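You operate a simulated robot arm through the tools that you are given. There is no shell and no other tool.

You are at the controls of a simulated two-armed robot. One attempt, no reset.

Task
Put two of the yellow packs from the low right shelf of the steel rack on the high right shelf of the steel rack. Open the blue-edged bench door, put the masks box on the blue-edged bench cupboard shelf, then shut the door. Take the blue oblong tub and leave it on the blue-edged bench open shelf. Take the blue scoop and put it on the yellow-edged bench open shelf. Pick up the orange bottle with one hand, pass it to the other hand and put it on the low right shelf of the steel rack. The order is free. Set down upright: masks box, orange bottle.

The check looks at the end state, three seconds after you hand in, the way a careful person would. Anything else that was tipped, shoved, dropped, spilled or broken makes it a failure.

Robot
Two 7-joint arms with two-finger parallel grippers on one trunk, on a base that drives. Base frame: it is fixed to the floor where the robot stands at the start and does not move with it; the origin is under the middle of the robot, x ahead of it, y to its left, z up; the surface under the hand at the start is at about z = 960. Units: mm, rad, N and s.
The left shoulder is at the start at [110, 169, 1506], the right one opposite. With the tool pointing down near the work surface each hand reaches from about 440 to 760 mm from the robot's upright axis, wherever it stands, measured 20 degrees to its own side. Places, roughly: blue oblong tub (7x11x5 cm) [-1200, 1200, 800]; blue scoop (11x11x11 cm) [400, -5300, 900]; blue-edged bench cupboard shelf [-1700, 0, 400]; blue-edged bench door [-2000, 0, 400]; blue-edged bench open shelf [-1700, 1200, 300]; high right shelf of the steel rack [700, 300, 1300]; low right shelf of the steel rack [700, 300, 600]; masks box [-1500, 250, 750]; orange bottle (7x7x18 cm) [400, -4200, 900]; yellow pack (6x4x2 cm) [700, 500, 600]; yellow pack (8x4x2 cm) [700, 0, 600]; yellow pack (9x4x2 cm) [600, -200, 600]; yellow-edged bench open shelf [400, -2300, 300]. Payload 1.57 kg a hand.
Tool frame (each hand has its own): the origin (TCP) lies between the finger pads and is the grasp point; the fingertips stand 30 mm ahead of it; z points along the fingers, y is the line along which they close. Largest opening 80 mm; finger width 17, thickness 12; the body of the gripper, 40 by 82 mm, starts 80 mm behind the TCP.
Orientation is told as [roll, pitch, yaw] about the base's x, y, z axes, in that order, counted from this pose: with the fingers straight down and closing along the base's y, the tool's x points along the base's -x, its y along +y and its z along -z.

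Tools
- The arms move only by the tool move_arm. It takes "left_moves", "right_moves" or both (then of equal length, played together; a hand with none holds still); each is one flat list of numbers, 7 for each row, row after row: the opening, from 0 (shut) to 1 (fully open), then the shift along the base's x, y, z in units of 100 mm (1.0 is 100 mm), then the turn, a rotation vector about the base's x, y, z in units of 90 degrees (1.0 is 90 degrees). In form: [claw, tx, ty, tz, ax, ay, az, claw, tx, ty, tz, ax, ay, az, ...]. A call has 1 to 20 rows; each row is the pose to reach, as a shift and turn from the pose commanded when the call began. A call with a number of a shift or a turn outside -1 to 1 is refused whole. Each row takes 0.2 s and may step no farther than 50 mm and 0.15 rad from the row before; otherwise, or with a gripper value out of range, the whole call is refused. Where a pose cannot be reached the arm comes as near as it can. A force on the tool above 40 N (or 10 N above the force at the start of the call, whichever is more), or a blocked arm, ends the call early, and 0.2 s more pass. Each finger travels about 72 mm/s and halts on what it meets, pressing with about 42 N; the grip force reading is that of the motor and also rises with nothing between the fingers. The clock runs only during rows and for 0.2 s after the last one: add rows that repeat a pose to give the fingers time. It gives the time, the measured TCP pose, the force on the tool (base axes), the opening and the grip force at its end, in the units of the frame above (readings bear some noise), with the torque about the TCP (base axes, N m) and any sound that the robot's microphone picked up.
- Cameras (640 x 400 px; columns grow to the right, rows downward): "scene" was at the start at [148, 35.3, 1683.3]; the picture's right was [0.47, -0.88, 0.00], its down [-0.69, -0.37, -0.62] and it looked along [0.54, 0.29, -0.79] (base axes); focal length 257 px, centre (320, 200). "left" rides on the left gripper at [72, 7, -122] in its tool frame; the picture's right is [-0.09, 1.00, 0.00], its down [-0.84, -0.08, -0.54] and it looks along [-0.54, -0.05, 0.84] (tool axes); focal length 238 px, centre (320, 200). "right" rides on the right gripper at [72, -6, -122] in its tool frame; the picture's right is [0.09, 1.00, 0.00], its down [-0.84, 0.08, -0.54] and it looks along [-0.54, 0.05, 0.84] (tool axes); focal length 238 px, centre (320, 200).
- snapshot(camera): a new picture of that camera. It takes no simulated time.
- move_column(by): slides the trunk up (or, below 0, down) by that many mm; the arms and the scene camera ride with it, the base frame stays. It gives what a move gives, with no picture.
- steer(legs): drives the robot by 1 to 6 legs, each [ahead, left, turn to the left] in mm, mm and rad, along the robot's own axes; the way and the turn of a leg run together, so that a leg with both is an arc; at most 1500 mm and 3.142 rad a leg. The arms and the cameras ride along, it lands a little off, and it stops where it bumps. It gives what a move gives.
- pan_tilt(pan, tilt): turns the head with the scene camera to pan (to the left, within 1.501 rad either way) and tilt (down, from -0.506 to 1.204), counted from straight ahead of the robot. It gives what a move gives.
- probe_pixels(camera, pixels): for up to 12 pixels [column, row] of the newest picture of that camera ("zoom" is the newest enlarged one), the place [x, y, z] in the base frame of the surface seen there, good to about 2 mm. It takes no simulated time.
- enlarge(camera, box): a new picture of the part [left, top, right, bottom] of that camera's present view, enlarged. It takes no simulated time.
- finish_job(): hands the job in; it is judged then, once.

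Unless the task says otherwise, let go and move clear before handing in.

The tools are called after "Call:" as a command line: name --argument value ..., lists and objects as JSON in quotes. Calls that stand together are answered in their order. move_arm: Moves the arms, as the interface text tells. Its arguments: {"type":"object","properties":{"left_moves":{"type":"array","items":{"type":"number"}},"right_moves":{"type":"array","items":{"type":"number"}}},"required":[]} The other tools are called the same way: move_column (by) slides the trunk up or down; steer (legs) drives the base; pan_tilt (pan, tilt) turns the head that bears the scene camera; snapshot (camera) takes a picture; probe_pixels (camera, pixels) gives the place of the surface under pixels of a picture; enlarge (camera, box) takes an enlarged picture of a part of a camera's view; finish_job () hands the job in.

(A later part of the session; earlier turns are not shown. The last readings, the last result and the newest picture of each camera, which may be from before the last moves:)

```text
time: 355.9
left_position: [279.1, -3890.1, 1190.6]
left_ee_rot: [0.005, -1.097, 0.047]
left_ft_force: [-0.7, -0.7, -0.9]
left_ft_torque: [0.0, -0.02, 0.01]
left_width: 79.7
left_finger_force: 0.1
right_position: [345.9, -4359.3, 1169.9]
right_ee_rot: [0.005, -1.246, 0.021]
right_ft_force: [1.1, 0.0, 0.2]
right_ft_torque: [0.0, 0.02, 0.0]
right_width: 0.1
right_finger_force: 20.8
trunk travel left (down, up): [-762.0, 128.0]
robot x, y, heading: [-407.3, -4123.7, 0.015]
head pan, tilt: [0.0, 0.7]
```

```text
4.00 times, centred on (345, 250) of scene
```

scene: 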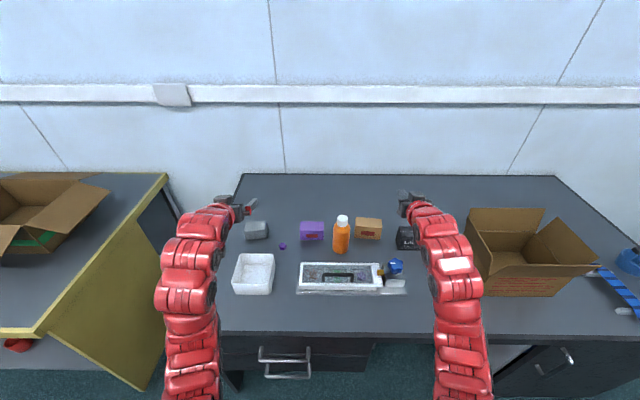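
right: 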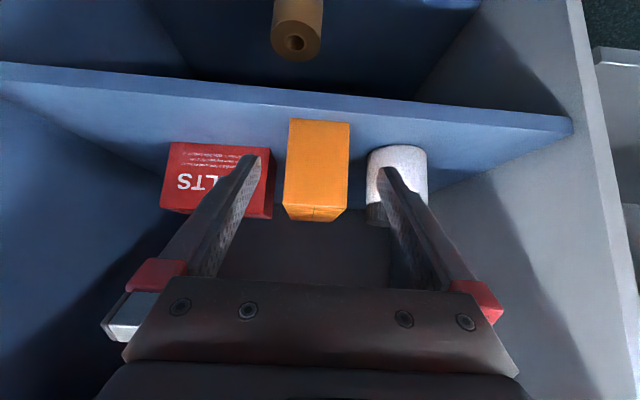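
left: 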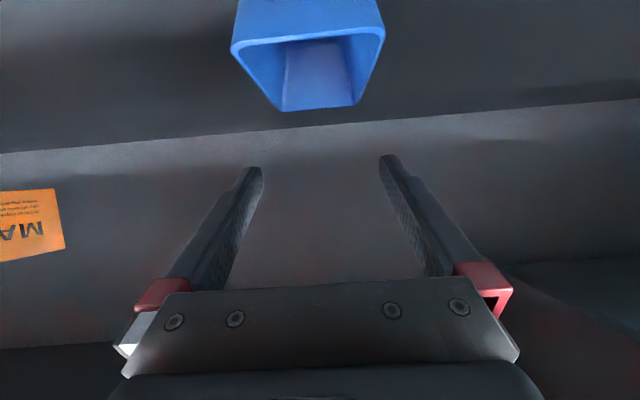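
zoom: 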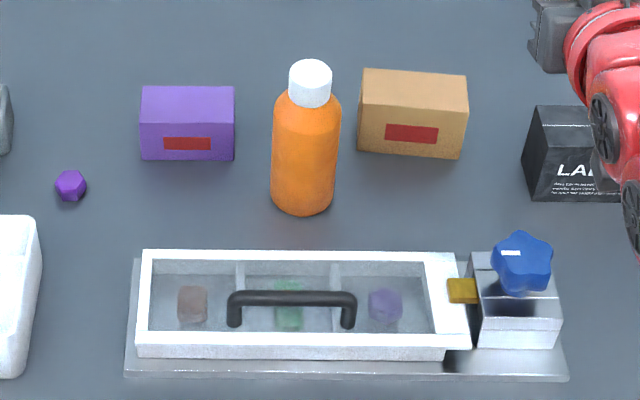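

The bottle is centred near (449,-4198), diameter ≈68, top z≈978. Open the right hand, tilt it, align over the bottle, then lower.

Call:
move_arm --right_moves '[1, 0, 0, 0, 0, 0.08, 0, 1, 0, 0, 0, 0, 0.157, 0, 1, 0, 0, 0, 0, 0.157, 0]'

Call:
steer --legs '[[98, 170, -0.015]]'

Call:
move_column --by -140

Call:
snapshot --camera "right"

Call:
snapshot --camera "scene"

```text
time: 356.8
left_position: [278.8, -3890.3, 1190.1]
left_ee_rot: [0.004, -1.096, 0.046]
left_ft_force: [-0.5, -0.7, 0.2]
left_ft_torque: [-0.02, 0.01, 0.01]
left_width: 80.1
left_finger_force: 0.1
right_position: [345.1, -4360.6, 1170.2]
right_ee_rot: [0.013, -1.0, 0.013]
right_ft_force: [-0.5, -1.2, -0.6]
right_ft_torque: [0.0, 0.05, 0.0]
right_width: 80.3
right_finger_force: 0.1
trunk travel left (down, up): [-762.0, 128.0]
robot x, y, heading: [-411.5, -4121.2, 0.012]
head pan, tilt: [0.0, 0.7]
```

```text
time: 358.3
left_position: [377.4, -3732.2, 1190.8]
left_ee_rot: [0.002, -1.097, 0.036]
left_ft_force: [0.1, -0.3, 0.3]
left_ft_torque: [0.01, 0.01, 0.0]
left_width: 79.9
left_finger_force: 0.2
right_position: [438.6, -4203.3, 1169.1]
right_ee_rot: [0.013, -1.001, 0.0]
right_ft_force: [0.1, -0.8, -1.4]
right_ft_torque: [0.02, 0.01, -0.02]
right_width: 80.1
right_finger_force: 0.0
trunk travel left (down, up): [-762.0, 128.0]
robot x, y, heading: [-312.5, -3959.3, 0.006]
head pan, tilt: [0.0, 0.7]
```

```text
time: 360.0
left_position: [376.9, -3730.9, 1050.4]
left_ee_rot: [0.003, -1.097, 0.037]
left_ft_force: [-0.6, -0.2, 0.1]
left_ft_torque: [-0.01, -0.01, 0.01]
left_width: 80.1
left_finger_force: 0.1
right_position: [439.7, -4202.8, 1029.8]
right_ee_rot: [0.014, -0.999, 0.001]
right_ft_force: [0.2, -0.2, 0.1]
right_ft_torque: [-0.01, 0.02, 0.0]
right_width: 80.1
right_finger_force: 0.0
trunk travel left (down, up): [-622.0, 268.0]
robot x, y, heading: [-313.0, -3956.5, 0.004]
head pan, tilt: [0.0, 0.7]
```

```text
taken
```

right: 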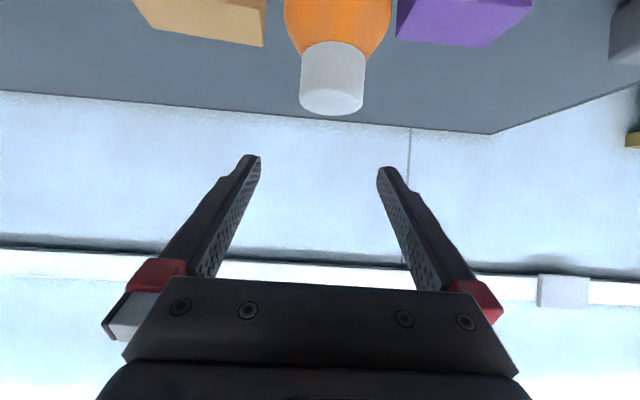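

```text
taken
```

scene: 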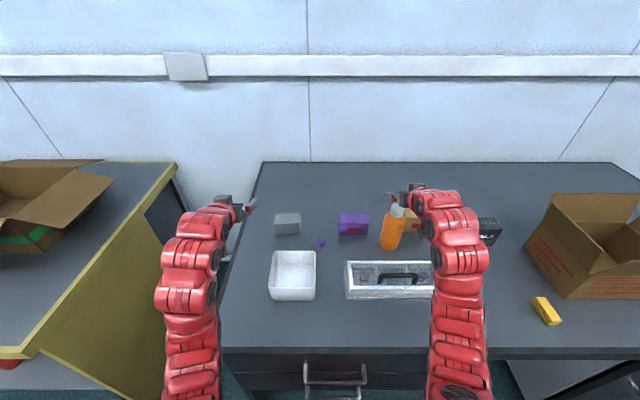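

Probe the cap and body edges in the right camera to fine-centre.

Call:
probe_pixels --camera "right" --pixels '[[307, 75], [333, 75], [359, 75], [332, 100], [332, 108], [310, 100], [355, 100], [290, 25], [338, 25], [386, 25], [262, 30], [405, 30]]'

```text
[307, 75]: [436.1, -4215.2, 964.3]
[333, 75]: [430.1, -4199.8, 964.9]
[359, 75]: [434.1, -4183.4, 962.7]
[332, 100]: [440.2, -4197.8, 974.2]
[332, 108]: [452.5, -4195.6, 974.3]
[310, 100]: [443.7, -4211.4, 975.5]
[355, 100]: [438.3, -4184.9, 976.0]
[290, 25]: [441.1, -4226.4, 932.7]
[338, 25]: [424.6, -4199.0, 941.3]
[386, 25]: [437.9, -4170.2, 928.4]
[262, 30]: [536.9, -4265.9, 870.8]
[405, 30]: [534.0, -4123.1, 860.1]
```

Bottle centre (447,-4198.5). Shift the hand and lower in two stages.

Call:
move_arm --right_moves '[1, 0.07, 0.04, 0, 0, 0, 0, 1, 0.07, 0.04, 0, 0, 0, 0]'

Call:
move_column --by -75

Call:
snapshot --camera "right"

Call:
snapshot --camera "scene"

Call:
probe_pixels --camera "scene" --pixels '[[445, 200], [455, 240], [455, 280], [455, 330], [455, 380], [438, 290], [436, 260]]'

```text
time: 360.6
left_position: [376.0, -3731.8, 1049.9]
left_ee_rot: [0.006, -1.096, 0.035]
left_ft_force: [1.3, 0.2, 0.2]
left_ft_torque: [0.04, 0.02, 0.0]
left_width: 80.1
left_finger_force: 0.1
right_position: [444.6, -4198.1, 1029.6]
right_ee_rot: [0.012, -1.0, 0.0]
right_ft_force: [0.1, 0.4, 0.3]
right_ft_torque: [0.0, -0.02, -0.01]
right_width: 79.9
right_finger_force: 0.0
trunk travel left (down, up): [-622.0, 268.0]
robot x, y, heading: [-310.8, -3956.8, 0.003]
head pan, tilt: [0.0, 0.7]
```

```text
time: 361.7
left_position: [378.2, -3731.9, 975.0]
left_ee_rot: [0.002, -1.099, 0.036]
left_ft_force: [-0.1, 0.8, -0.3]
left_ft_torque: [0.01, 0.03, 0.0]
left_width: 79.9
left_finger_force: 0.1
right_position: [445.0, -4196.9, 955.3]
right_ee_rot: [0.011, -0.999, 0.0]
right_ft_force: [-0.3, -0.6, 1.5]
right_ft_torque: [-0.01, -0.01, -0.03]
right_width: 80.1
right_finger_force: 0.2
trunk travel left (down, up): [-547.0, 343.0]
robot x, y, heading: [-312.7, -3960.7, 0.003]
head pan, tilt: [0.0, 0.7]
```

```text
taken
```

right: 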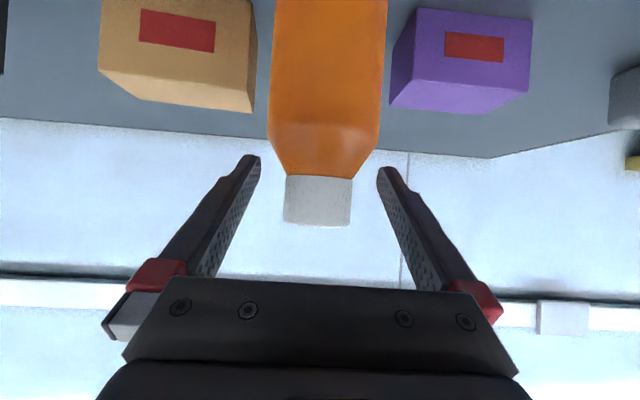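

```text
taken
```

scene: 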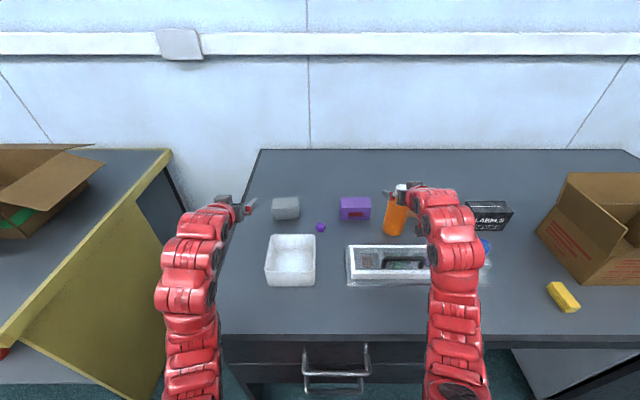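

```text
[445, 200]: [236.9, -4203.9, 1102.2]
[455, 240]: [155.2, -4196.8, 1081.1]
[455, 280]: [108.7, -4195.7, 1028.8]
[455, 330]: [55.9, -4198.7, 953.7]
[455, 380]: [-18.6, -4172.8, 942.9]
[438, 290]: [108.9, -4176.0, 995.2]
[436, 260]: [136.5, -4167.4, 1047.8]
```

The forearm clears. Lower the last 60 mm with force guard via the arm, then view.

Call:
move_arm --right_moves '[1, 0.02, -0.01, -0.15, 0, 0, 0, 1, 0.02, -0.01, -0.3, 0, 0, 0, 1, 0.02, -0.01, -0.45, 0, 0, 0, 1, 0.02, -0.01, -0.6, 0, 0, 0, 1, 0.02, -0.01, -0.6, 0, 0, 0]'

Call:
snapshot --camera "right"

```text
time: 362.9
left_position: [377.1, -3731.2, 975.3]
left_ee_rot: [0.003, -1.098, 0.037]
left_ft_force: [-0.6, -0.9, 0.2]
left_ft_torque: [-0.03, 0.0, 0.0]
left_width: 80.1
left_finger_force: 0.1
right_position: [448.8, -4199.9, 895.1]
right_ee_rot: [0.012, -1.002, -0.001]
right_ft_force: [-0.3, -0.7, 0.0]
right_ft_torque: [-0.02, 0.01, -0.03]
right_width: 79.9
right_finger_force: 0.2
trunk travel left (down, up): [-547.0, 343.0]
robot x, y, heading: [-312.1, -3954.5, 0.003]
head pan, tilt: [0.0, 0.7]
```

```text
taken
```

right: 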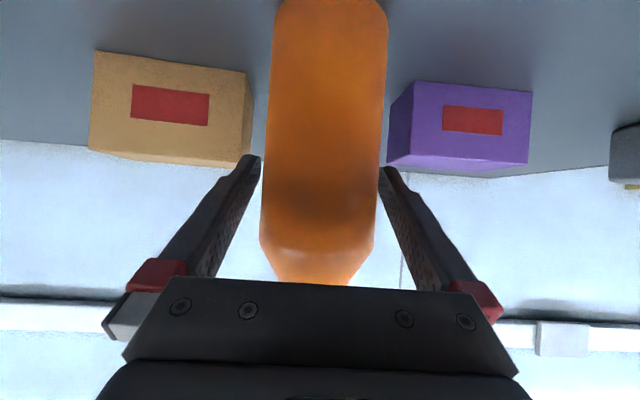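

The bottle is between the pads. Close and lift.

Call:
move_arm --right_moves '[0, 0, 0, 0, 0, 0, 0, 0, 0, 0, 0, 0, 0, 0, 0, 0, 0, 0, 0, 0, 0]'

Call:
move_arm --right_moves '[0, 0, 0, 0.1, 0, 0, 0, 0, 0, 0, 0.35, 0, 0, 0, 0, 0, 0, 0.65, 0, 0, 0, 0, 0, 0, 0.95, 0, 0, 0]'

Call:
snapshot --camera "right"

Call:
snapshot --camera "scene"

```text
time: 363.7
left_position: [377.2, -3731.7, 974.4]
left_ee_rot: [0.004, -1.096, 0.036]
left_ft_force: [-0.6, 0.1, 0.3]
left_ft_torque: [0.03, -0.01, 0.0]
left_width: 79.8
left_finger_force: 0.0
right_position: [449.0, -4199.1, 893.5]
right_ee_rot: [0.012, -1.0, 0.001]
right_ft_force: [0.8, -0.3, 0.1]
right_ft_torque: [-0.22, -0.08, 0.04]
right_width: 65.2
right_finger_force: 42.2
trunk travel left (down, up): [-547.0, 343.0]
robot x, y, heading: [-311.7, -3958.2, -0.002]
head pan, tilt: [0.0, 0.7]
```

```text
time: 364.7
left_position: [378.3, -3732.0, 975.7]
left_ee_rot: [0.004, -1.095, 0.037]
left_ft_force: [-0.7, 0.2, -0.1]
left_ft_torque: [-0.01, -0.04, 0.01]
left_width: 80.3
left_finger_force: 0.0
right_position: [449.5, -4198.8, 991.7]
right_ee_rot: [0.012, -1.001, -0.001]
right_ft_force: [-0.2, -0.1, -4.3]
right_ft_torque: [0.01, 0.0, -0.01]
right_width: 65.2
right_finger_force: 41.8
trunk travel left (down, up): [-547.0, 343.0]
robot x, y, heading: [-312.7, -3954.3, 0.002]
head pan, tilt: [0.0, 0.7]
```

```text
taken
```

right: 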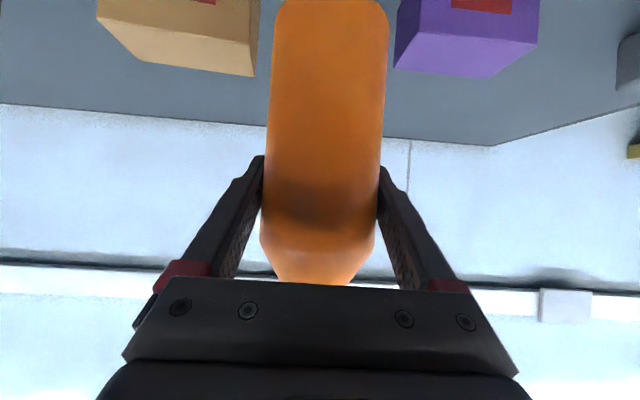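

```text
taken
```

scene: 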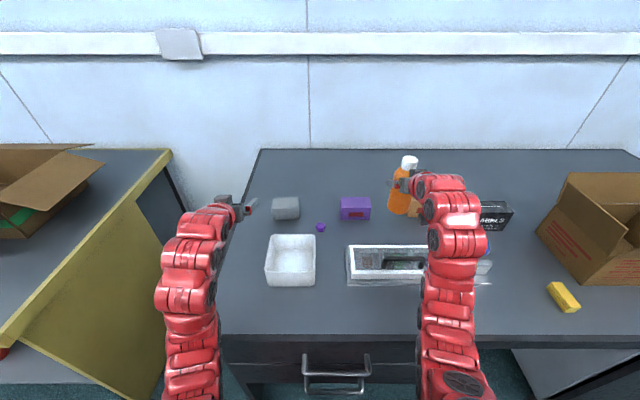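

The bottle is up (65 mm grip, ~4 N). Back off from the bench, then bring both hands to the centre for the handover: right yawed +0.75 with the bottle, left yawed -0.75 and ~50 mm lower.

Call:
steer --legs '[[-300, 0, 0]]'

Call:
move_arm --left_moves '[1, -0.09, -0.16, -0.04, 0, 0, -0.056, 1, -0.18, -0.32, -0.08, 0, 0, -0.112, 1, -0.26, -0.47, -0.12, 0, 0, -0.167]' --right_moves '[0, -0.07, 0.27, 0, 0, 0, 0.053, 0, -0.14, 0.54, 0, 0, 0, 0.106, 0, -0.2, 0.8, 0, 0, 0, 0.159]'

Call:
move_arm --left_moves '[1, -0.09, -0.16, -0.04, 0, 0, -0.056, 1, -0.18, -0.32, -0.08, 0, 0, -0.112, 1, -0.26, -0.47, -0.12, 0, 0, -0.167]' --right_moves '[0, -0.07, 0.27, 0, 0, 0, 0.053, 0, -0.14, 0.54, 0, 0, 0, 0.106, 0, -0.2, 0.8, 0, 0, 0, 0.159]'

Call:
snapshot --camera "scene"

```text
time: 366.7
left_position: [78.8, -3729.8, 974.7]
left_ee_rot: [0.003, -1.095, 0.041]
left_ft_force: [-0.7, -0.4, -0.3]
left_ft_torque: [-0.01, 0.01, 0.0]
left_width: 79.8
left_finger_force: 0.0
right_position: [152.1, -4196.7, 990.1]
right_ee_rot: [0.013, -1.001, 0.005]
right_ft_force: [-1.0, 0.4, -3.9]
right_ft_torque: [0.01, 0.0, -0.01]
right_width: 64.9
right_finger_force: 42.7
trunk travel left (down, up): [-547.0, 343.0]
robot x, y, heading: [-609.5, -3959.2, 0.006]
head pan, tilt: [0.0, 0.7]
```

```text
time: 367.5
left_position: [52.1, -3774.6, 960.6]
left_ee_rot: [0.004, -1.096, -0.225]
left_ft_force: [0.4, 1.1, 0.3]
left_ft_torque: [0.01, 0.0, -0.02]
left_width: 79.8
left_finger_force: 0.0
right_position: [131.7, -4117.7, 990.7]
right_ee_rot: [0.01, -1.001, 0.254]
right_ft_force: [0.1, 0.4, -4.6]
right_ft_torque: [0.03, 0.0, -0.01]
right_width: 65.3
right_finger_force: 41.6
trunk travel left (down, up): [-547.0, 343.0]
robot x, y, heading: [-611.2, -3961.0, 0.006]
head pan, tilt: [0.0, 0.7]
```

```text
time: 368.3
left_position: [26.9, -3822.5, 950.3]
left_ee_rot: [0.003, -1.095, -0.484]
left_ft_force: [-0.3, 1.0, -0.5]
left_ft_torque: [0.03, 0.0, 0.03]
left_width: 80.0
left_finger_force: 0.1
right_position: [111.6, -4034.6, 989.4]
right_ee_rot: [0.012, -0.999, 0.503]
right_ft_force: [-0.1, 0.0, -3.9]
right_ft_torque: [-0.01, 0.02, 0.0]
right_width: 65.1
right_finger_force: 41.6
trunk travel left (down, up): [-547.0, 343.0]
robot x, y, heading: [-610.7, -3961.8, 0.006]
head pan, tilt: [0.0, 0.7]
```

```text
taken
```

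scene: 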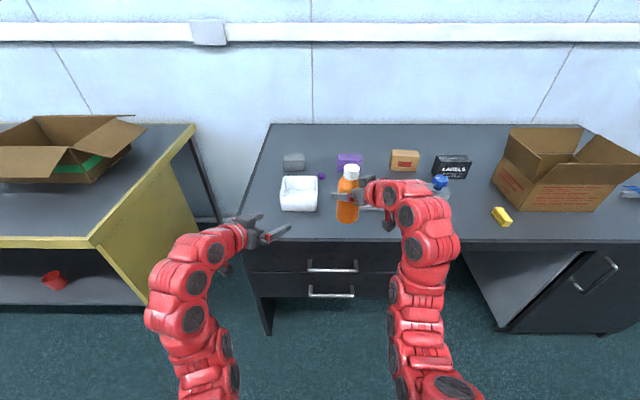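

Going well. One more increment brings the bottle to the centreline and the left hand to its pre-grasp point.

Call:
move_arm --left_moves '[1, -0.08, -0.19, -0.03, 0, 0, -0.056, 1, -0.16, -0.38, -0.06, 0, 0, -0.112, 1, -0.24, -0.57, -0.1, 0, 0, -0.17]' --right_moves '[0, -0.07, 0.25, 0, 0, 0, 0.053, 0, -0.14, 0.5, 0, 0, 0, 0.106, 0, -0.2, 0.73, 0, 0, 0, 0.157]'

Call:
snapshot --camera "scene"

Call:
snapshot --camera "left"

```text
time: 369.1
left_position: [2.7, -3880.0, 939.8]
left_ee_rot: [0.001, -1.095, -0.751]
left_ft_force: [0.4, -0.7, 0.1]
left_ft_torque: [-0.01, -0.01, 0.02]
left_width: 80.3
left_finger_force: 0.2
right_position: [92.5, -3962.9, 990.6]
right_ee_rot: [0.012, -1.0, 0.752]
right_ft_force: [0.0, 0.7, -5.1]
right_ft_torque: [0.02, -0.03, -0.01]
right_width: 65.2
right_finger_force: 42.6
trunk travel left (down, up): [-547.0, 343.0]
robot x, y, heading: [-609.9, -3959.1, 0.001]
head pan, tilt: [0.0, 0.7]
```

```text
taken
```

scene: 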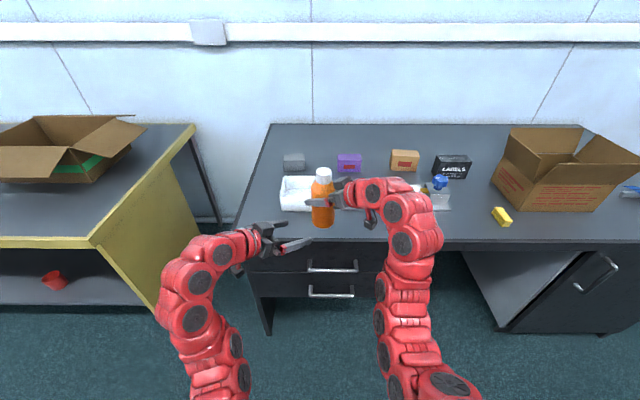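

```text
taken
```

left: 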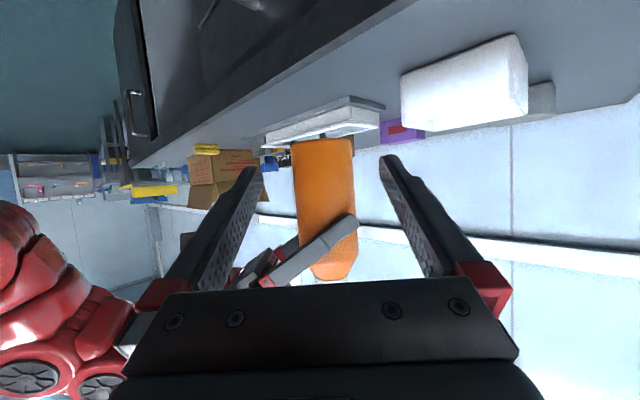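

The bottle is centred between the left fingers (about column 325), with the right finger crossing above. Lower the left 10 mm for clearance and advance to the bottle.

Call:
move_arm --left_moves '[1, 0, 0, -0.1, 0, 0, 0, 1, 0.25, -0.23, -0.1, 0, 0, 0, 1, 0.5, -0.46, -0.1, 0, 0, 0, 1, 0.72, -0.67, -0.1, 0, 0, 0, 1, 0.88, -0.82, -0.1, 0, 0, 0, 1, 0.88, -0.82, -0.1, 0, 0, 0]'

Call:
snapshot --camera "left"

Call:
enlarge --camera "scene" --box '[230, 150, 430, 275]'

```text
time: 370.5
left_position: [89.9, -3962.2, 930.3]
left_ee_rot: [0.001, -1.098, -0.75]
left_ft_force: [-0.1, 0.7, 0.0]
left_ft_torque: [-0.02, -0.01, -0.01]
left_width: 79.7
left_finger_force: 0.0
right_position: [92.5, -3963.2, 988.7]
right_ee_rot: [0.012, -0.999, 0.751]
right_ft_force: [0.1, 0.0, -4.3]
right_ft_torque: [-0.01, 0.01, 0.03]
right_width: 65.2
right_finger_force: 42.3
trunk travel left (down, up): [-547.0, 343.0]
robot x, y, heading: [-608.6, -3958.0, 0.009]
head pan, tilt: [0.0, 0.7]
```

```text
taken
```

left: 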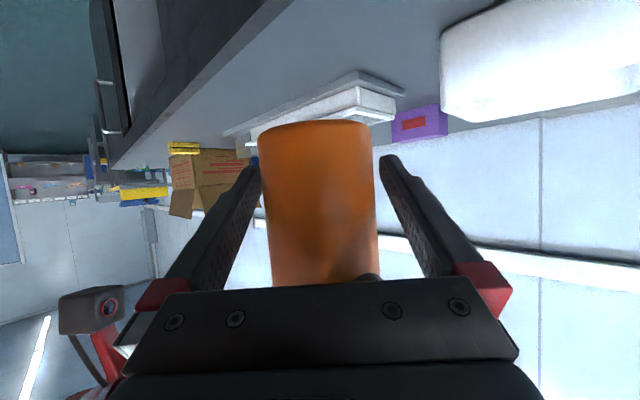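

```text
3.20 times, centred on (330, 212) of scene
```

zoom: 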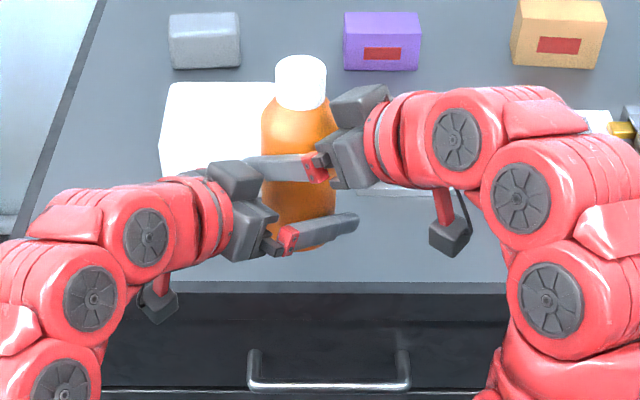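

Both hands are at the bottle without contact. Close the left hand.

Call:
move_arm --left_moves '[0, 0, 0, 0, 0, 0, 0, 0, 0, 0, 0, 0, 0, 0, 0, 0, 0, 0, 0, 0, 0]'

```text
time: 371.3
left_position: [89.6, -3962.2, 931.2]
left_ee_rot: [0.002, -1.097, -0.75]
left_ft_force: [-10.5, -4.7, -0.1]
left_ft_torque: [0.04, -0.23, -0.08]
left_width: 64.5
left_finger_force: 42.1
right_position: [93.5, -3964.5, 989.6]
right_ee_rot: [0.013, -1.0, 0.751]
right_ft_force: [10.2, 5.1, -4.3]
right_ft_torque: [0.28, -0.36, 0.06]
right_width: 65.3
right_finger_force: 41.8
trunk travel left (down, up): [-547.0, 343.0]
robot x, y, heading: [-610.5, -3963.8, 0.004]
head pan, tilt: [0.0, 0.7]
```

Both hold it (internal force ~11 N). Open the right and withdraw it along its tool axis.

Call:
move_arm --right_moves '[1, 0, 0, 0, 0, 0, 0, 1, 0, 0, 0, 0, 0, 0, 1, -0.2, -0.18, 0.03, 0, 0, 0, 1, -0.5, -0.45, 0.08, 0, 0, 0, 1, -0.8, -0.72, 0.15, 0, 0, 0]'

Call:
snapshot --camera "scene"

```text
time: 372.5
left_position: [89.6, -3962.6, 930.7]
left_ee_rot: [0.004, -1.095, -0.751]
left_ft_force: [0.1, 0.0, -0.4]
left_ft_torque: [0.01, 0.04, 0.02]
left_width: 64.3
left_finger_force: 41.9
right_position: [11.4, -4035.7, 1003.8]
right_ee_rot: [0.013, -1.001, 0.748]
right_ft_force: [-0.2, 0.8, -0.2]
right_ft_torque: [-0.03, -0.03, 0.01]
right_width: 80.0
right_finger_force: 0.1
trunk travel left (down, up): [-547.0, 343.0]
robot x, y, heading: [-610.4, -3960.5, 0.0]
head pan, tilt: [0.0, 0.7]
```

```text
taken
```

scene: 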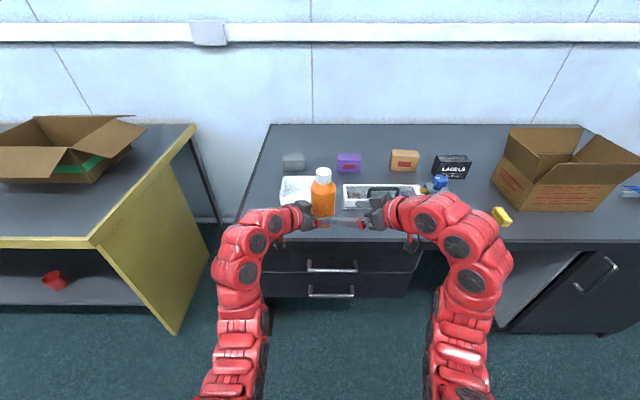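

Check the left hand really carries the bottle (its force reading looks low).

Call:
snapshot --camera "left"

Call:
enlarge --camera "scene" --box '[230, 150, 430, 275]'

Call:
move_arm --left_moves '[0, 0, 0, 0.1, 0, 0, 0, 0, 0, 0, 0.3, 0, 0, 0, 0, 0, 0, 0.6, 0, 0, 0]'

Call:
snapshot --camera "left"

```text
taken
```

left: 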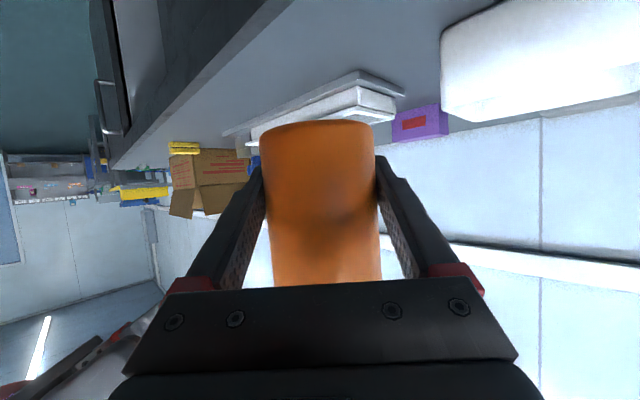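

```text
3.20 times, centred on (330, 212) of scene
```

zoom: 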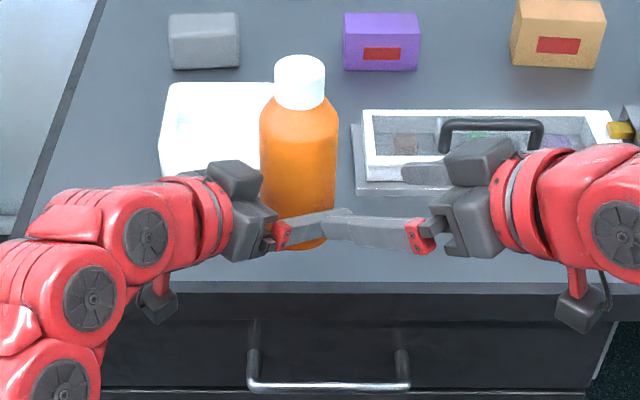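

```text
time: 373.3
left_position: [89.0, -3961.0, 991.0]
left_ee_rot: [0.005, -1.097, -0.752]
left_ft_force: [0.4, -0.3, -3.5]
left_ft_torque: [-0.03, -0.01, 0.02]
left_width: 64.7
left_finger_force: 42.2
right_position: [12.7, -4035.8, 1003.9]
right_ee_rot: [0.011, -1.0, 0.752]
right_ft_force: [0.1, -1.2, -0.4]
right_ft_torque: [0.05, -0.06, -0.03]
right_width: 79.9
right_finger_force: 0.1
trunk travel left (down, up): [-547.0, 343.0]
robot x, y, heading: [-608.6, -3960.6, -0.001]
head pan, tilt: [0.0, 0.7]
```

```text
taken
```

left: 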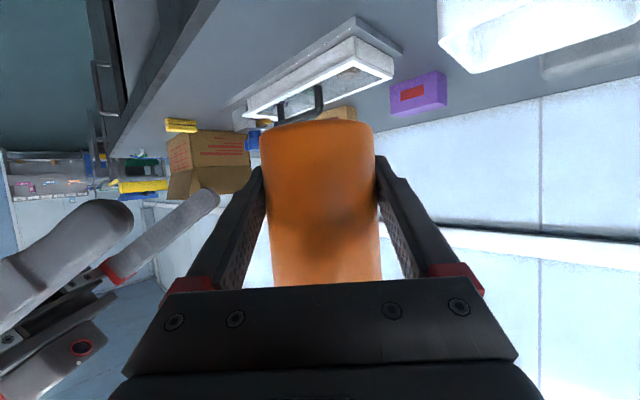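

The left hand holds the bottle (3.5 N). Spread the hands again and straighten both tools.

Call:
move_arm --left_moves '[0, 0, 0.21, 0, 0, 0, 0.053, 0, 0, 0.42, 0, 0, 0, 0.106, 0, 0, 0.63, 0, 0, 0, 0.159]' --right_moves '[1, 0.1, -0.18, 0, 0, 0, -0.053, 1, 0.2, -0.36, 0, 0, 0, -0.106, 1, 0.3, -0.55, 0, 0, 0, -0.159]'

Call:
move_arm --left_moves '[0, 0, 0.21, 0, 0, 0, 0.053, 0, 0, 0.42, 0, 0, 0, 0.106, 0, 0, 0.63, 0, 0, 0, 0.159]' --right_moves '[1, 0.1, -0.18, 0, 0, 0, -0.053, 1, 0.2, -0.36, 0, 0, 0, -0.106, 1, 0.3, -0.55, 0, 0, 0, -0.159]'

Call:
move_arm --left_moves '[0, 0, 0.21, 0, 0, 0, 0.053, 0, 0, 0.42, 0, 0, 0, 0.106, 0, 0, 0.63, 0, 0, 0, 0.159]' --right_moves '[1, 0.1, -0.18, 0, 0, 0, -0.053, 1, 0.2, -0.36, 0, 0, 0, -0.106, 1, 0.3, -0.55, 0, 0, 0, -0.159]'

Call:
steer --legs '[[0, -1150, 0]]'

Call:
pan_tilt --pan -0.2 --tilt 0.6

Call:
snapshot --camera "scene"

```text
time: 374.1
left_position: [93.3, -3899.4, 989.2]
left_ee_rot: [0.001, -1.096, -0.499]
left_ft_force: [0.0, 0.0, -4.7]
left_ft_torque: [-0.02, 0.02, 0.01]
left_width: 64.2
left_finger_force: 41.7
right_position: [42.8, -4089.9, 1006.1]
right_ee_rot: [0.014, -1.002, 0.5]
right_ft_force: [-0.2, 0.2, -0.3]
right_ft_torque: [-0.01, -0.04, -0.01]
right_width: 80.0
right_finger_force: 0.0
trunk travel left (down, up): [-547.0, 343.0]
robot x, y, heading: [-611.5, -3960.6, 0.01]
head pan, tilt: [0.0, 0.7]
```

```text
time: 374.9
left_position: [89.9, -3836.3, 988.7]
left_ee_rot: [0.002, -1.096, -0.249]
left_ft_force: [-0.5, 0.4, -4.4]
left_ft_torque: [-0.01, 0.01, -0.02]
left_width: 64.7
left_finger_force: 42.0
right_position: [72.1, -4144.6, 1004.1]
right_ee_rot: [0.011, -0.998, 0.249]
right_ft_force: [0.7, 0.0, 1.1]
right_ft_torque: [-0.03, 0.01, 0.03]
right_width: 80.1
right_finger_force: 0.0
trunk travel left (down, up): [-547.0, 343.0]
robot x, y, heading: [-608.6, -3956.6, 0.001]
head pan, tilt: [0.0, 0.7]
```

```text
time: 375.7
left_position: [91.0, -3772.8, 989.7]
left_ee_rot: [-0.001, -1.097, 0.002]
left_ft_force: [0.8, 0.1, -3.9]
left_ft_torque: [-0.03, 0.0, 0.0]
left_width: 64.4
left_finger_force: 42.1
right_position: [101.7, -4199.8, 1005.4]
right_ee_rot: [0.014, -1.0, -0.001]
right_ft_force: [-0.5, 0.2, -0.1]
right_ft_torque: [0.0, 0.02, 0.02]
right_width: 80.1
right_finger_force: 0.1
trunk travel left (down, up): [-547.0, 343.0]
robot x, y, heading: [-609.2, -3958.9, 0.005]
head pan, tilt: [0.0, 0.7]
```

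```text
time: 381.7
left_position: [91.8, -4958.9, 989.1]
left_ee_rot: [0.003, -1.097, -0.014]
left_ft_force: [0.5, 0.0, -3.5]
left_ft_torque: [0.01, 0.0, -0.02]
left_width: 64.2
left_finger_force: 41.7
right_position: [98.7, -5386.1, 1005.1]
right_ee_rot: [0.013, -0.999, -0.014]
right_ft_force: [0.2, -0.1, 0.3]
right_ft_torque: [0.0, 0.01, 0.0]
right_width: 79.9
right_finger_force: 0.0
trunk travel left (down, up): [-547.0, 343.0]
robot x, y, heading: [-613.0, -5136.4, -0.004]
head pan, tilt: [0.0, 0.7]
```

```text
time: 382.4
left_position: [91.4, -4959.0, 989.7]
left_ee_rot: [0.003, -1.096, -0.014]
left_ft_force: [-0.3, 0.2, -4.1]
left_ft_torque: [-0.02, -0.01, -0.01]
left_width: 64.4
left_finger_force: 42.1
right_position: [98.4, -5387.2, 1006.1]
right_ee_rot: [0.012, -1.0, -0.011]
right_ft_force: [-0.2, 1.1, 0.5]
right_ft_torque: [0.0, 0.01, 0.03]
right_width: 80.0
right_finger_force: 0.0
trunk travel left (down, up): [-547.0, 343.0]
robot x, y, heading: [-612.6, -5135.1, -0.007]
head pan, tilt: [-0.201, 0.6]
```

```text
taken
```

scene: 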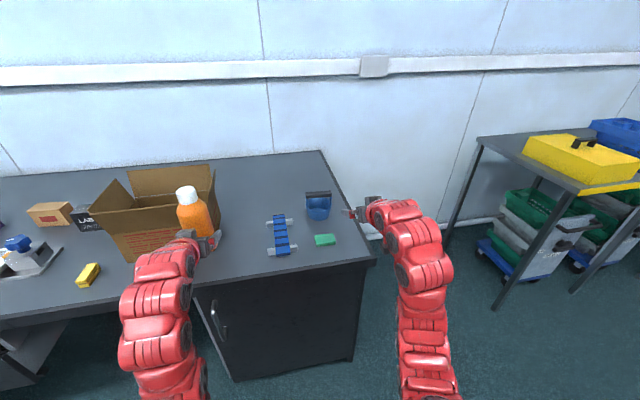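

The scoop is at (318,205) in view; the cardboard box is ahead of the left hand, so I must keep the bottle clear. Zoom and probe.

Call:
enlarge --camera "scene" --box '[255, 170, 375, 260]'

Call:
probe_pixels --camera "zoom" --pixels '[[270, 107], [335, 105], [395, 107], [280, 150], [390, 150], [335, 190], [335, 240], [285, 240], [385, 235], [335, 125], [345, 375], [150, 230]]'

Call:
probe_pixels --camera "scene" --pixels '[[100, 200], [115, 185], [212, 170], [160, 245], [130, 185], [210, 200], [95, 215], [370, 260], [325, 152]]'

```text
4.44 times, centred on (315, 215) of scene
```

zoom: 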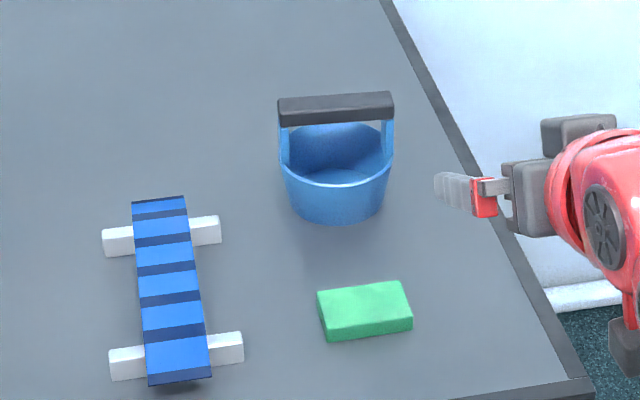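

```text
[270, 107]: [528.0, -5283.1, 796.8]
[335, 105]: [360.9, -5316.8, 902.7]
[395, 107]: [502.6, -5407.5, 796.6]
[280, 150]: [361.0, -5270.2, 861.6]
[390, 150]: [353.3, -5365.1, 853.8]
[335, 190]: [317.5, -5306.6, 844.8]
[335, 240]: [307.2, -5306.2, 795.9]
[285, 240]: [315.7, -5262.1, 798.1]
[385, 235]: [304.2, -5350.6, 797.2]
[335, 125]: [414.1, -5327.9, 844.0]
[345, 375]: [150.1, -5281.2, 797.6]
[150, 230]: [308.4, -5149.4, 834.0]
```

```text
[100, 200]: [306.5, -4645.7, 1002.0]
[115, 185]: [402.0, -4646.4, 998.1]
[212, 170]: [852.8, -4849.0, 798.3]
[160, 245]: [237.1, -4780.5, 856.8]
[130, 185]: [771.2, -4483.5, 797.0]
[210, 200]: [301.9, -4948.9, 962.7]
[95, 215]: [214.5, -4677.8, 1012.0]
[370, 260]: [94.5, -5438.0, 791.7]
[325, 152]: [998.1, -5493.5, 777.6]
```

The scoop's grip bar runs along y at x≈361, z≈902 (y -5268…-5367). I'll raise the bottle well above the cardboard box, flatten the right tool and roll it 90° so the fingers close vertically on the bar.

Call:
move_arm --left_moves '[0, 0, 0, 0.33, 0, 0, 0, 0, 0, 0, 0.66, 0, 0, 0, 0, 0, 0, 1, 0, 0, 0]' --right_moves '[1, 0, 0, 0, 0, -0.074, 0, 1, 0, 0, 0, 0, -0.148, 0, 1, 0, 0, 0, 0, -0.223, 0]'

Call:
move_arm --left_moves '[0, 0, 0, 0.04, 0, 0, 0, 0, 0, 0, 0.08, 0, 0, 0, 0, 0, 0, 0.12, 0, 0, 0, 0, 0, 0, 0.16, 0, 0, 0, 0, 0, 0, 0.2, 0, 0, 0, 0, 0, 0, 0.24, 0, 0, 0, 0, 0, 0, 0.28, 0, 0, 0, 0, 0, 0, 0.32, 0, 0, 0, 0, 0, 0, 0.36, 0, 0, 0, 0, 0, 0, 0.38, 0, 0, 0, 0, 0, 0, 0.4, 0, 0, 0]' --right_moves '[1, 0, 0, 0, -0.089, 0, 0.02, 1, 0, 0, 0, -0.177, 0, 0.041, 1, 0, 0, 0, -0.266, 0, 0.061, 1, 0, 0, 0, -0.354, 0, 0.082, 1, 0, 0, 0, -0.443, 0, 0.102, 1, 0, 0, 0, -0.531, 0, 0.123, 1, 0, 0, 0, -0.62, 0, 0.143, 1, 0, 0, 0, -0.708, 0, 0.164, 1, 0, 0, 0, -0.797, 0, 0.184, 1, 0, 0, 0, -0.885, 0, 0.205, 1, 0, 0, 0, -0.974, 0, 0.225]'

Call:
snapshot --camera "scene"

Call:
snapshot --camera "right"

```text
time: 383.2
left_position: [92.0, -4958.3, 1090.4]
left_ee_rot: [0.0, -1.095, -0.009]
left_ft_force: [-0.1, 0.1, -4.7]
left_ft_torque: [-0.01, -0.04, -0.01]
left_width: 64.4
left_finger_force: 41.8
right_position: [96.8, -5385.0, 1005.3]
right_ee_rot: [0.027, -1.351, -0.026]
right_ft_force: [-0.9, 0.0, 0.4]
right_ft_torque: [-0.01, 0.01, -0.02]
right_width: 80.3
right_finger_force: 0.1
trunk travel left (down, up): [-547.0, 343.0]
robot x, y, heading: [-611.5, -5135.4, -0.005]
head pan, tilt: [-0.201, 0.6]
```

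```text
time: 385.6
left_position: [92.1, -4957.8, 1131.2]
left_ee_rot: [0.003, -1.096, -0.015]
left_ft_force: [0.2, -0.9, -3.6]
left_ft_torque: [0.02, -0.02, -0.02]
left_width: 64.4
left_finger_force: 42.3
right_position: [96.8, -5386.6, 1005.4]
right_ee_rot: [-1.341, -0.007, 1.577]
right_ft_force: [0.1, 0.4, -0.2]
right_ft_torque: [0.02, 0.01, 0.01]
right_width: 80.2
right_finger_force: 0.1
trunk travel left (down, up): [-547.0, 343.0]
robot x, y, heading: [-615.0, -5135.9, -0.012]
head pan, tilt: [-0.201, 0.6]
```

```text
taken
```

scene: 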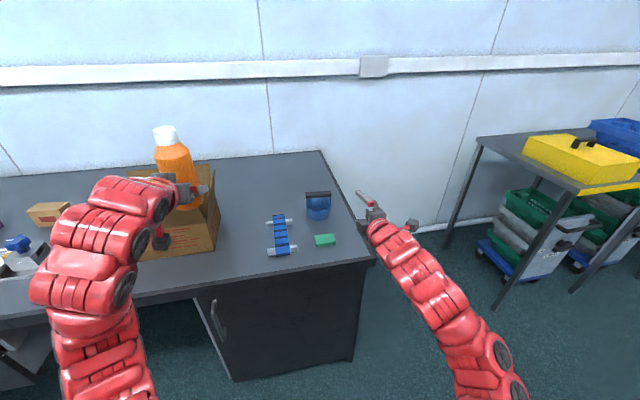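

```text
taken
```

right: 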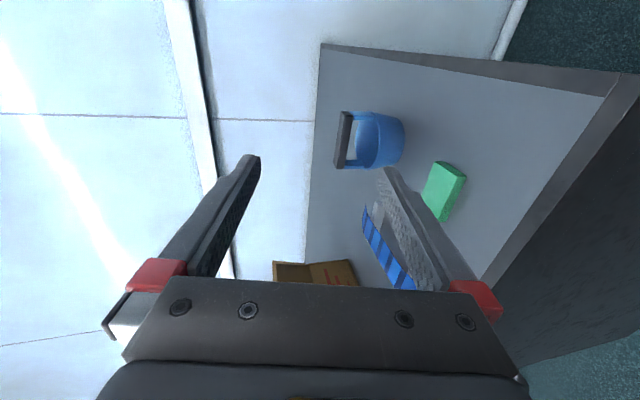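

The roll worked. Look closer at the scoop with the right camera.

Call:
enlarge --camera "right" --box '[320, 95, 420, 185]'

Call:
probe_pixels --camera "zoom" --pixels '[[95, 150], [95, 220], [95, 300], [125, 150], [125, 220], [160, 110], [160, 310], [185, 200], [250, 200], [160, 280], [135, 220], [75, 220]]'

```text
4.44 times, centred on (370, 140) of right
```

zoom: 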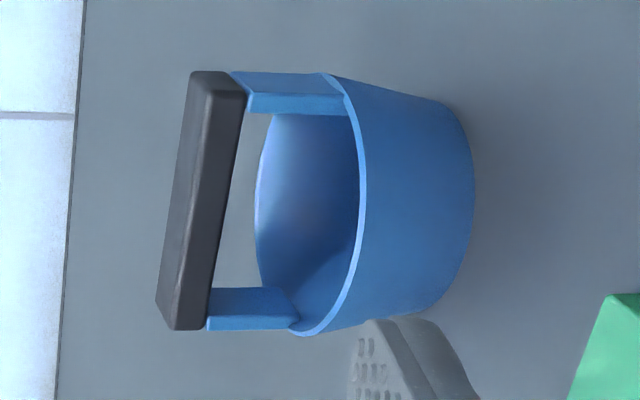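

```text
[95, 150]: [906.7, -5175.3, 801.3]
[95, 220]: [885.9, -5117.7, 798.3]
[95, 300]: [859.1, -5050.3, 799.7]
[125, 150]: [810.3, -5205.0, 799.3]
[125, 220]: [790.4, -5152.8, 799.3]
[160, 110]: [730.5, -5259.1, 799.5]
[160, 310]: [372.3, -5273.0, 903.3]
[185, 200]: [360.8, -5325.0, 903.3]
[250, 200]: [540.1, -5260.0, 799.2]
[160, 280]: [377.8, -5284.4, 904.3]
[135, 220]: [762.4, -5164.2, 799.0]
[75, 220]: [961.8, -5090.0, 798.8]
```

Call:
probe_pixels --camera "zoom" --pixels '[[195, 200], [205, 200], [215, 200], [225, 170], [180, 250], [195, 290], [200, 320], [240, 90], [215, 80], [365, 180], [358, 230], [340, 90]]'

```text
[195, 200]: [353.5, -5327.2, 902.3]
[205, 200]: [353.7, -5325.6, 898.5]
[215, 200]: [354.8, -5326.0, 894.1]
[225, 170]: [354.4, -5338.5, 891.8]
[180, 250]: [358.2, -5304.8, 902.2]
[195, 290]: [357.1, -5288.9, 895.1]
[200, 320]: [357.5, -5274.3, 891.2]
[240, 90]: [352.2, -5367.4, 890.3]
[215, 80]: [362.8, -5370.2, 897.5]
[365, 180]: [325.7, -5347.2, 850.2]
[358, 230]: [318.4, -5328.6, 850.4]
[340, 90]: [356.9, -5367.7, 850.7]
```

The bar is 15 mm thick (z 888–903), x 355–377, centre y≈-5320; rim z=850. Set the opening to ~36 mm and lower the right hand by the arm only.

Call:
move_arm --right_moves '[0.45, 0, 0, -0.35, 0, 0, 0, 0.45, 0, 0, -0.7, 0, 0, 0, 0.45, 0, 0, -1, 0, 0, 0, 0.45, 0, 0, -1, 0, 0, 0]'

Call:
move_arm --right_moves '[0.45, 0, 0, -0.09, 0, 0, 0, 0.45, 0, 0, -0.09, 0, 0, 0]'

Call:
steer --legs '[[160, 68, 0.008]]'

Call:
snapshot --camera "scene"

Call:
snapshot --camera "right"

```text
time: 386.6
left_position: [92.6, -4958.5, 1129.7]
left_ee_rot: [0.002, -1.097, -0.014]
left_ft_force: [-0.3, -0.4, -3.7]
left_ft_torque: [0.0, 0.0, -0.01]
left_width: 64.3
left_finger_force: 42.0
right_position: [98.8, -5386.9, 904.7]
right_ee_rot: [-1.341, -0.007, 1.576]
right_ft_force: [-0.4, -0.3, -0.6]
right_ft_torque: [-0.01, -0.01, -0.02]
right_width: 35.7
right_finger_force: 0.0
trunk travel left (down, up): [-547.0, 343.0]
robot x, y, heading: [-612.3, -5139.2, -0.01]
head pan, tilt: [-0.201, 0.6]
```

```text
time: 387.2
left_position: [92.9, -4958.4, 1129.4]
left_ee_rot: [0.003, -1.097, -0.014]
left_ft_force: [0.2, 0.5, -4.4]
left_ft_torque: [-0.02, -0.01, 0.02]
left_width: 64.5
left_finger_force: 41.9
right_position: [98.9, -5387.0, 896.6]
right_ee_rot: [-1.342, -0.009, 1.577]
right_ft_force: [0.1, 0.6, 0.0]
right_ft_torque: [0.01, 0.02, 0.0]
right_width: 36.0
right_finger_force: 0.2
trunk travel left (down, up): [-547.0, 343.0]
robot x, y, heading: [-610.7, -5135.0, -0.012]
head pan, tilt: [-0.201, 0.6]
```

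```text
time: 388.7
left_position: [250.0, -4886.1, 1130.1]
left_ee_rot: [0.002, -1.095, -0.005]
left_ft_force: [0.6, -0.7, -4.3]
left_ft_torque: [-0.02, 0.0, -0.03]
left_width: 64.5
left_finger_force: 41.4
right_position: [261.1, -5314.0, 896.3]
right_ee_rot: [-1.341, -0.008, 1.585]
right_ft_force: [0.8, -0.3, 0.2]
right_ft_torque: [0.01, 0.03, -0.05]
right_width: 36.1
right_finger_force: 0.1
trunk travel left (down, up): [-547.0, 343.0]
robot x, y, heading: [-453.7, -5067.1, 0.003]
head pan, tilt: [-0.201, 0.6]
```

```text
taken
```

scene: 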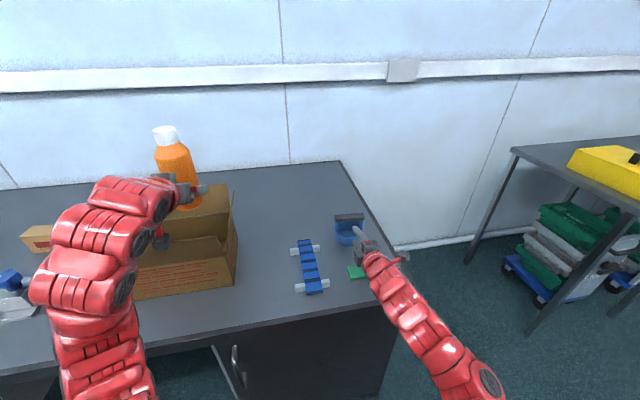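

```text
taken
```

right: 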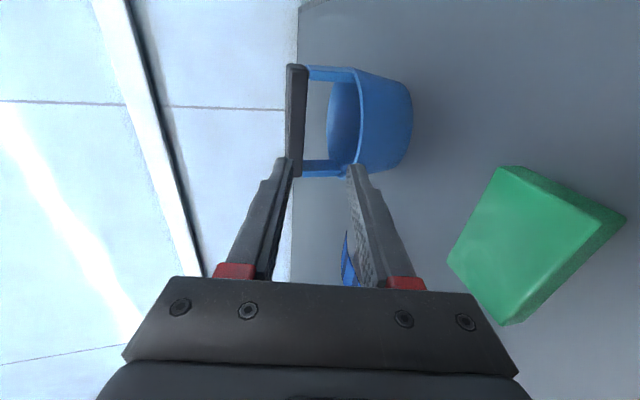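

The bar lies at column ~297, level with the tool. Advance ~98 mm with the arm, slightly up, force-guarded.

Call:
move_arm --right_moves '[0.45, 0.25, -0.06, 0.02, 0, 0, 0, 0.45, 0.5, -0.06, 0.02, 0, 0, 0, 0.45, 0.75, -0.06, 0.02, 0, 0, 0, 0.45, 0.98, -0.06, 0.02, 0, 0, 0, 0.45, 0.98, -0.06, 0.02, 0, 0, 0]'

Call:
snapshot --camera "right"

Call:
enlarge --camera "scene" --box '[290, 190, 430, 300]'

```text
time: 389.9
left_position: [248.3, -4886.2, 1129.8]
left_ee_rot: [0.004, -1.096, -0.007]
left_ft_force: [0.1, -0.3, -3.7]
left_ft_torque: [-0.01, -0.03, 0.0]
left_width: 64.6
left_finger_force: 41.8
right_position: [357.8, -5319.6, 897.3]
right_ee_rot: [-1.34, -0.008, 1.585]
right_ft_force: [0.0, -0.5, 0.5]
right_ft_torque: [-0.01, 0.03, -0.01]
right_width: 36.1
right_finger_force: 0.1
trunk travel left (down, up): [-547.0, 343.0]
robot x, y, heading: [-451.2, -5066.8, 0.0]
head pan, tilt: [-0.201, 0.6]
```

```text
taken
```

right: 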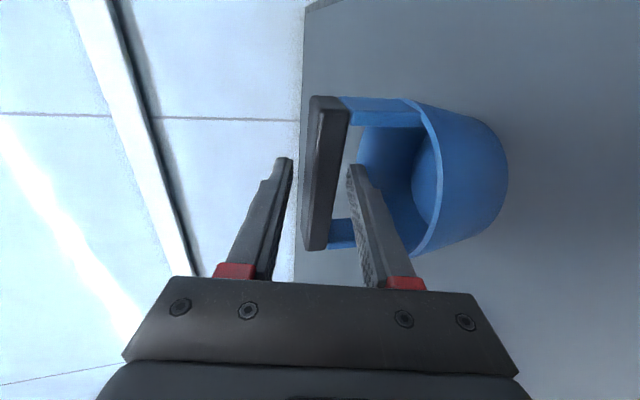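

```text
3.64 times, centred on (360, 245) of scene
```

zoom: 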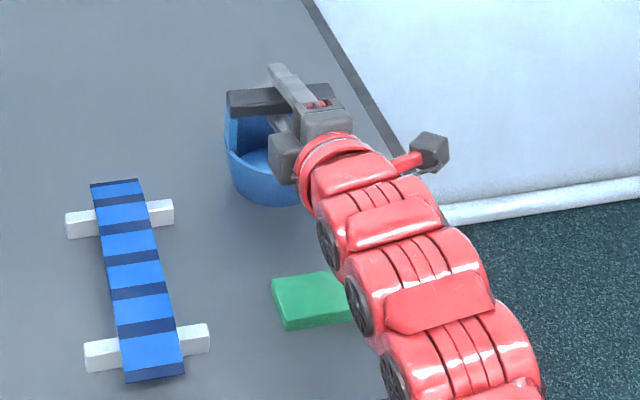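

The bar is between the fingers. Close and lift.

Call:
move_arm --right_moves '[0, 0, 0, 0, 0, 0, 0, 0, 0, 0, 0, 0, 0, 0, 0, 0, 0, 0, 0, 0, 0]'

Call:
move_arm --right_moves '[0, 0, 0, 0.2, 0, 0, 0, 0, 0, 0, 0.5, 0, 0, 0, 0, 0, 0, 0.9, 0, 0, 0]'

Call:
snapshot --camera "right"

Call:
enlarge --camera "scene" --box '[290, 160, 430, 270]'

```text
time: 390.7
left_position: [248.3, -4884.6, 1130.1]
left_ee_rot: [0.001, -1.096, -0.005]
left_ft_force: [1.2, 0.4, -4.3]
left_ft_torque: [0.0, 0.03, -0.02]
left_width: 64.4
left_finger_force: 41.9
right_position: [356.9, -5318.9, 900.6]
right_ee_rot: [-1.346, -0.005, 1.585]
right_ft_force: [4.2, -0.8, 11.5]
right_ft_torque: [0.15, -1.03, 0.08]
right_width: 17.9
right_finger_force: 32.4
trunk travel left (down, up): [-547.0, 343.0]
robot x, y, heading: [-454.3, -5069.2, -0.002]
head pan, tilt: [-0.201, 0.6]
```

```text
time: 391.5
left_position: [250.4, -4886.1, 1130.3]
left_ee_rot: [0.004, -1.094, -0.005]
left_ft_force: [-1.2, -0.4, -3.2]
left_ft_torque: [0.01, 0.0, -0.02]
left_width: 64.6
left_finger_force: 42.2
right_position: [357.9, -5321.7, 987.0]
right_ee_rot: [-1.34, -0.008, 1.584]
right_ft_force: [0.1, 0.6, -1.0]
right_ft_torque: [0.0, 0.01, 0.06]
right_width: 15.0
right_finger_force: 31.0
trunk travel left (down, up): [-547.0, 343.0]
robot x, y, heading: [-452.5, -5068.1, 0.003]
head pan, tilt: [-0.201, 0.6]
```

```text
taken
```

right: 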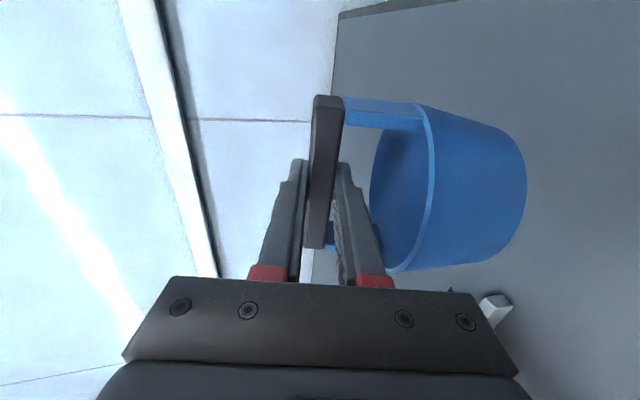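

```text
3.64 times, centred on (360, 215) of scene
```

zoom: 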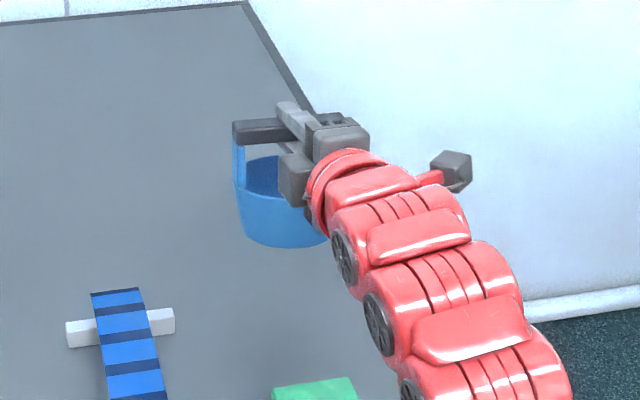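

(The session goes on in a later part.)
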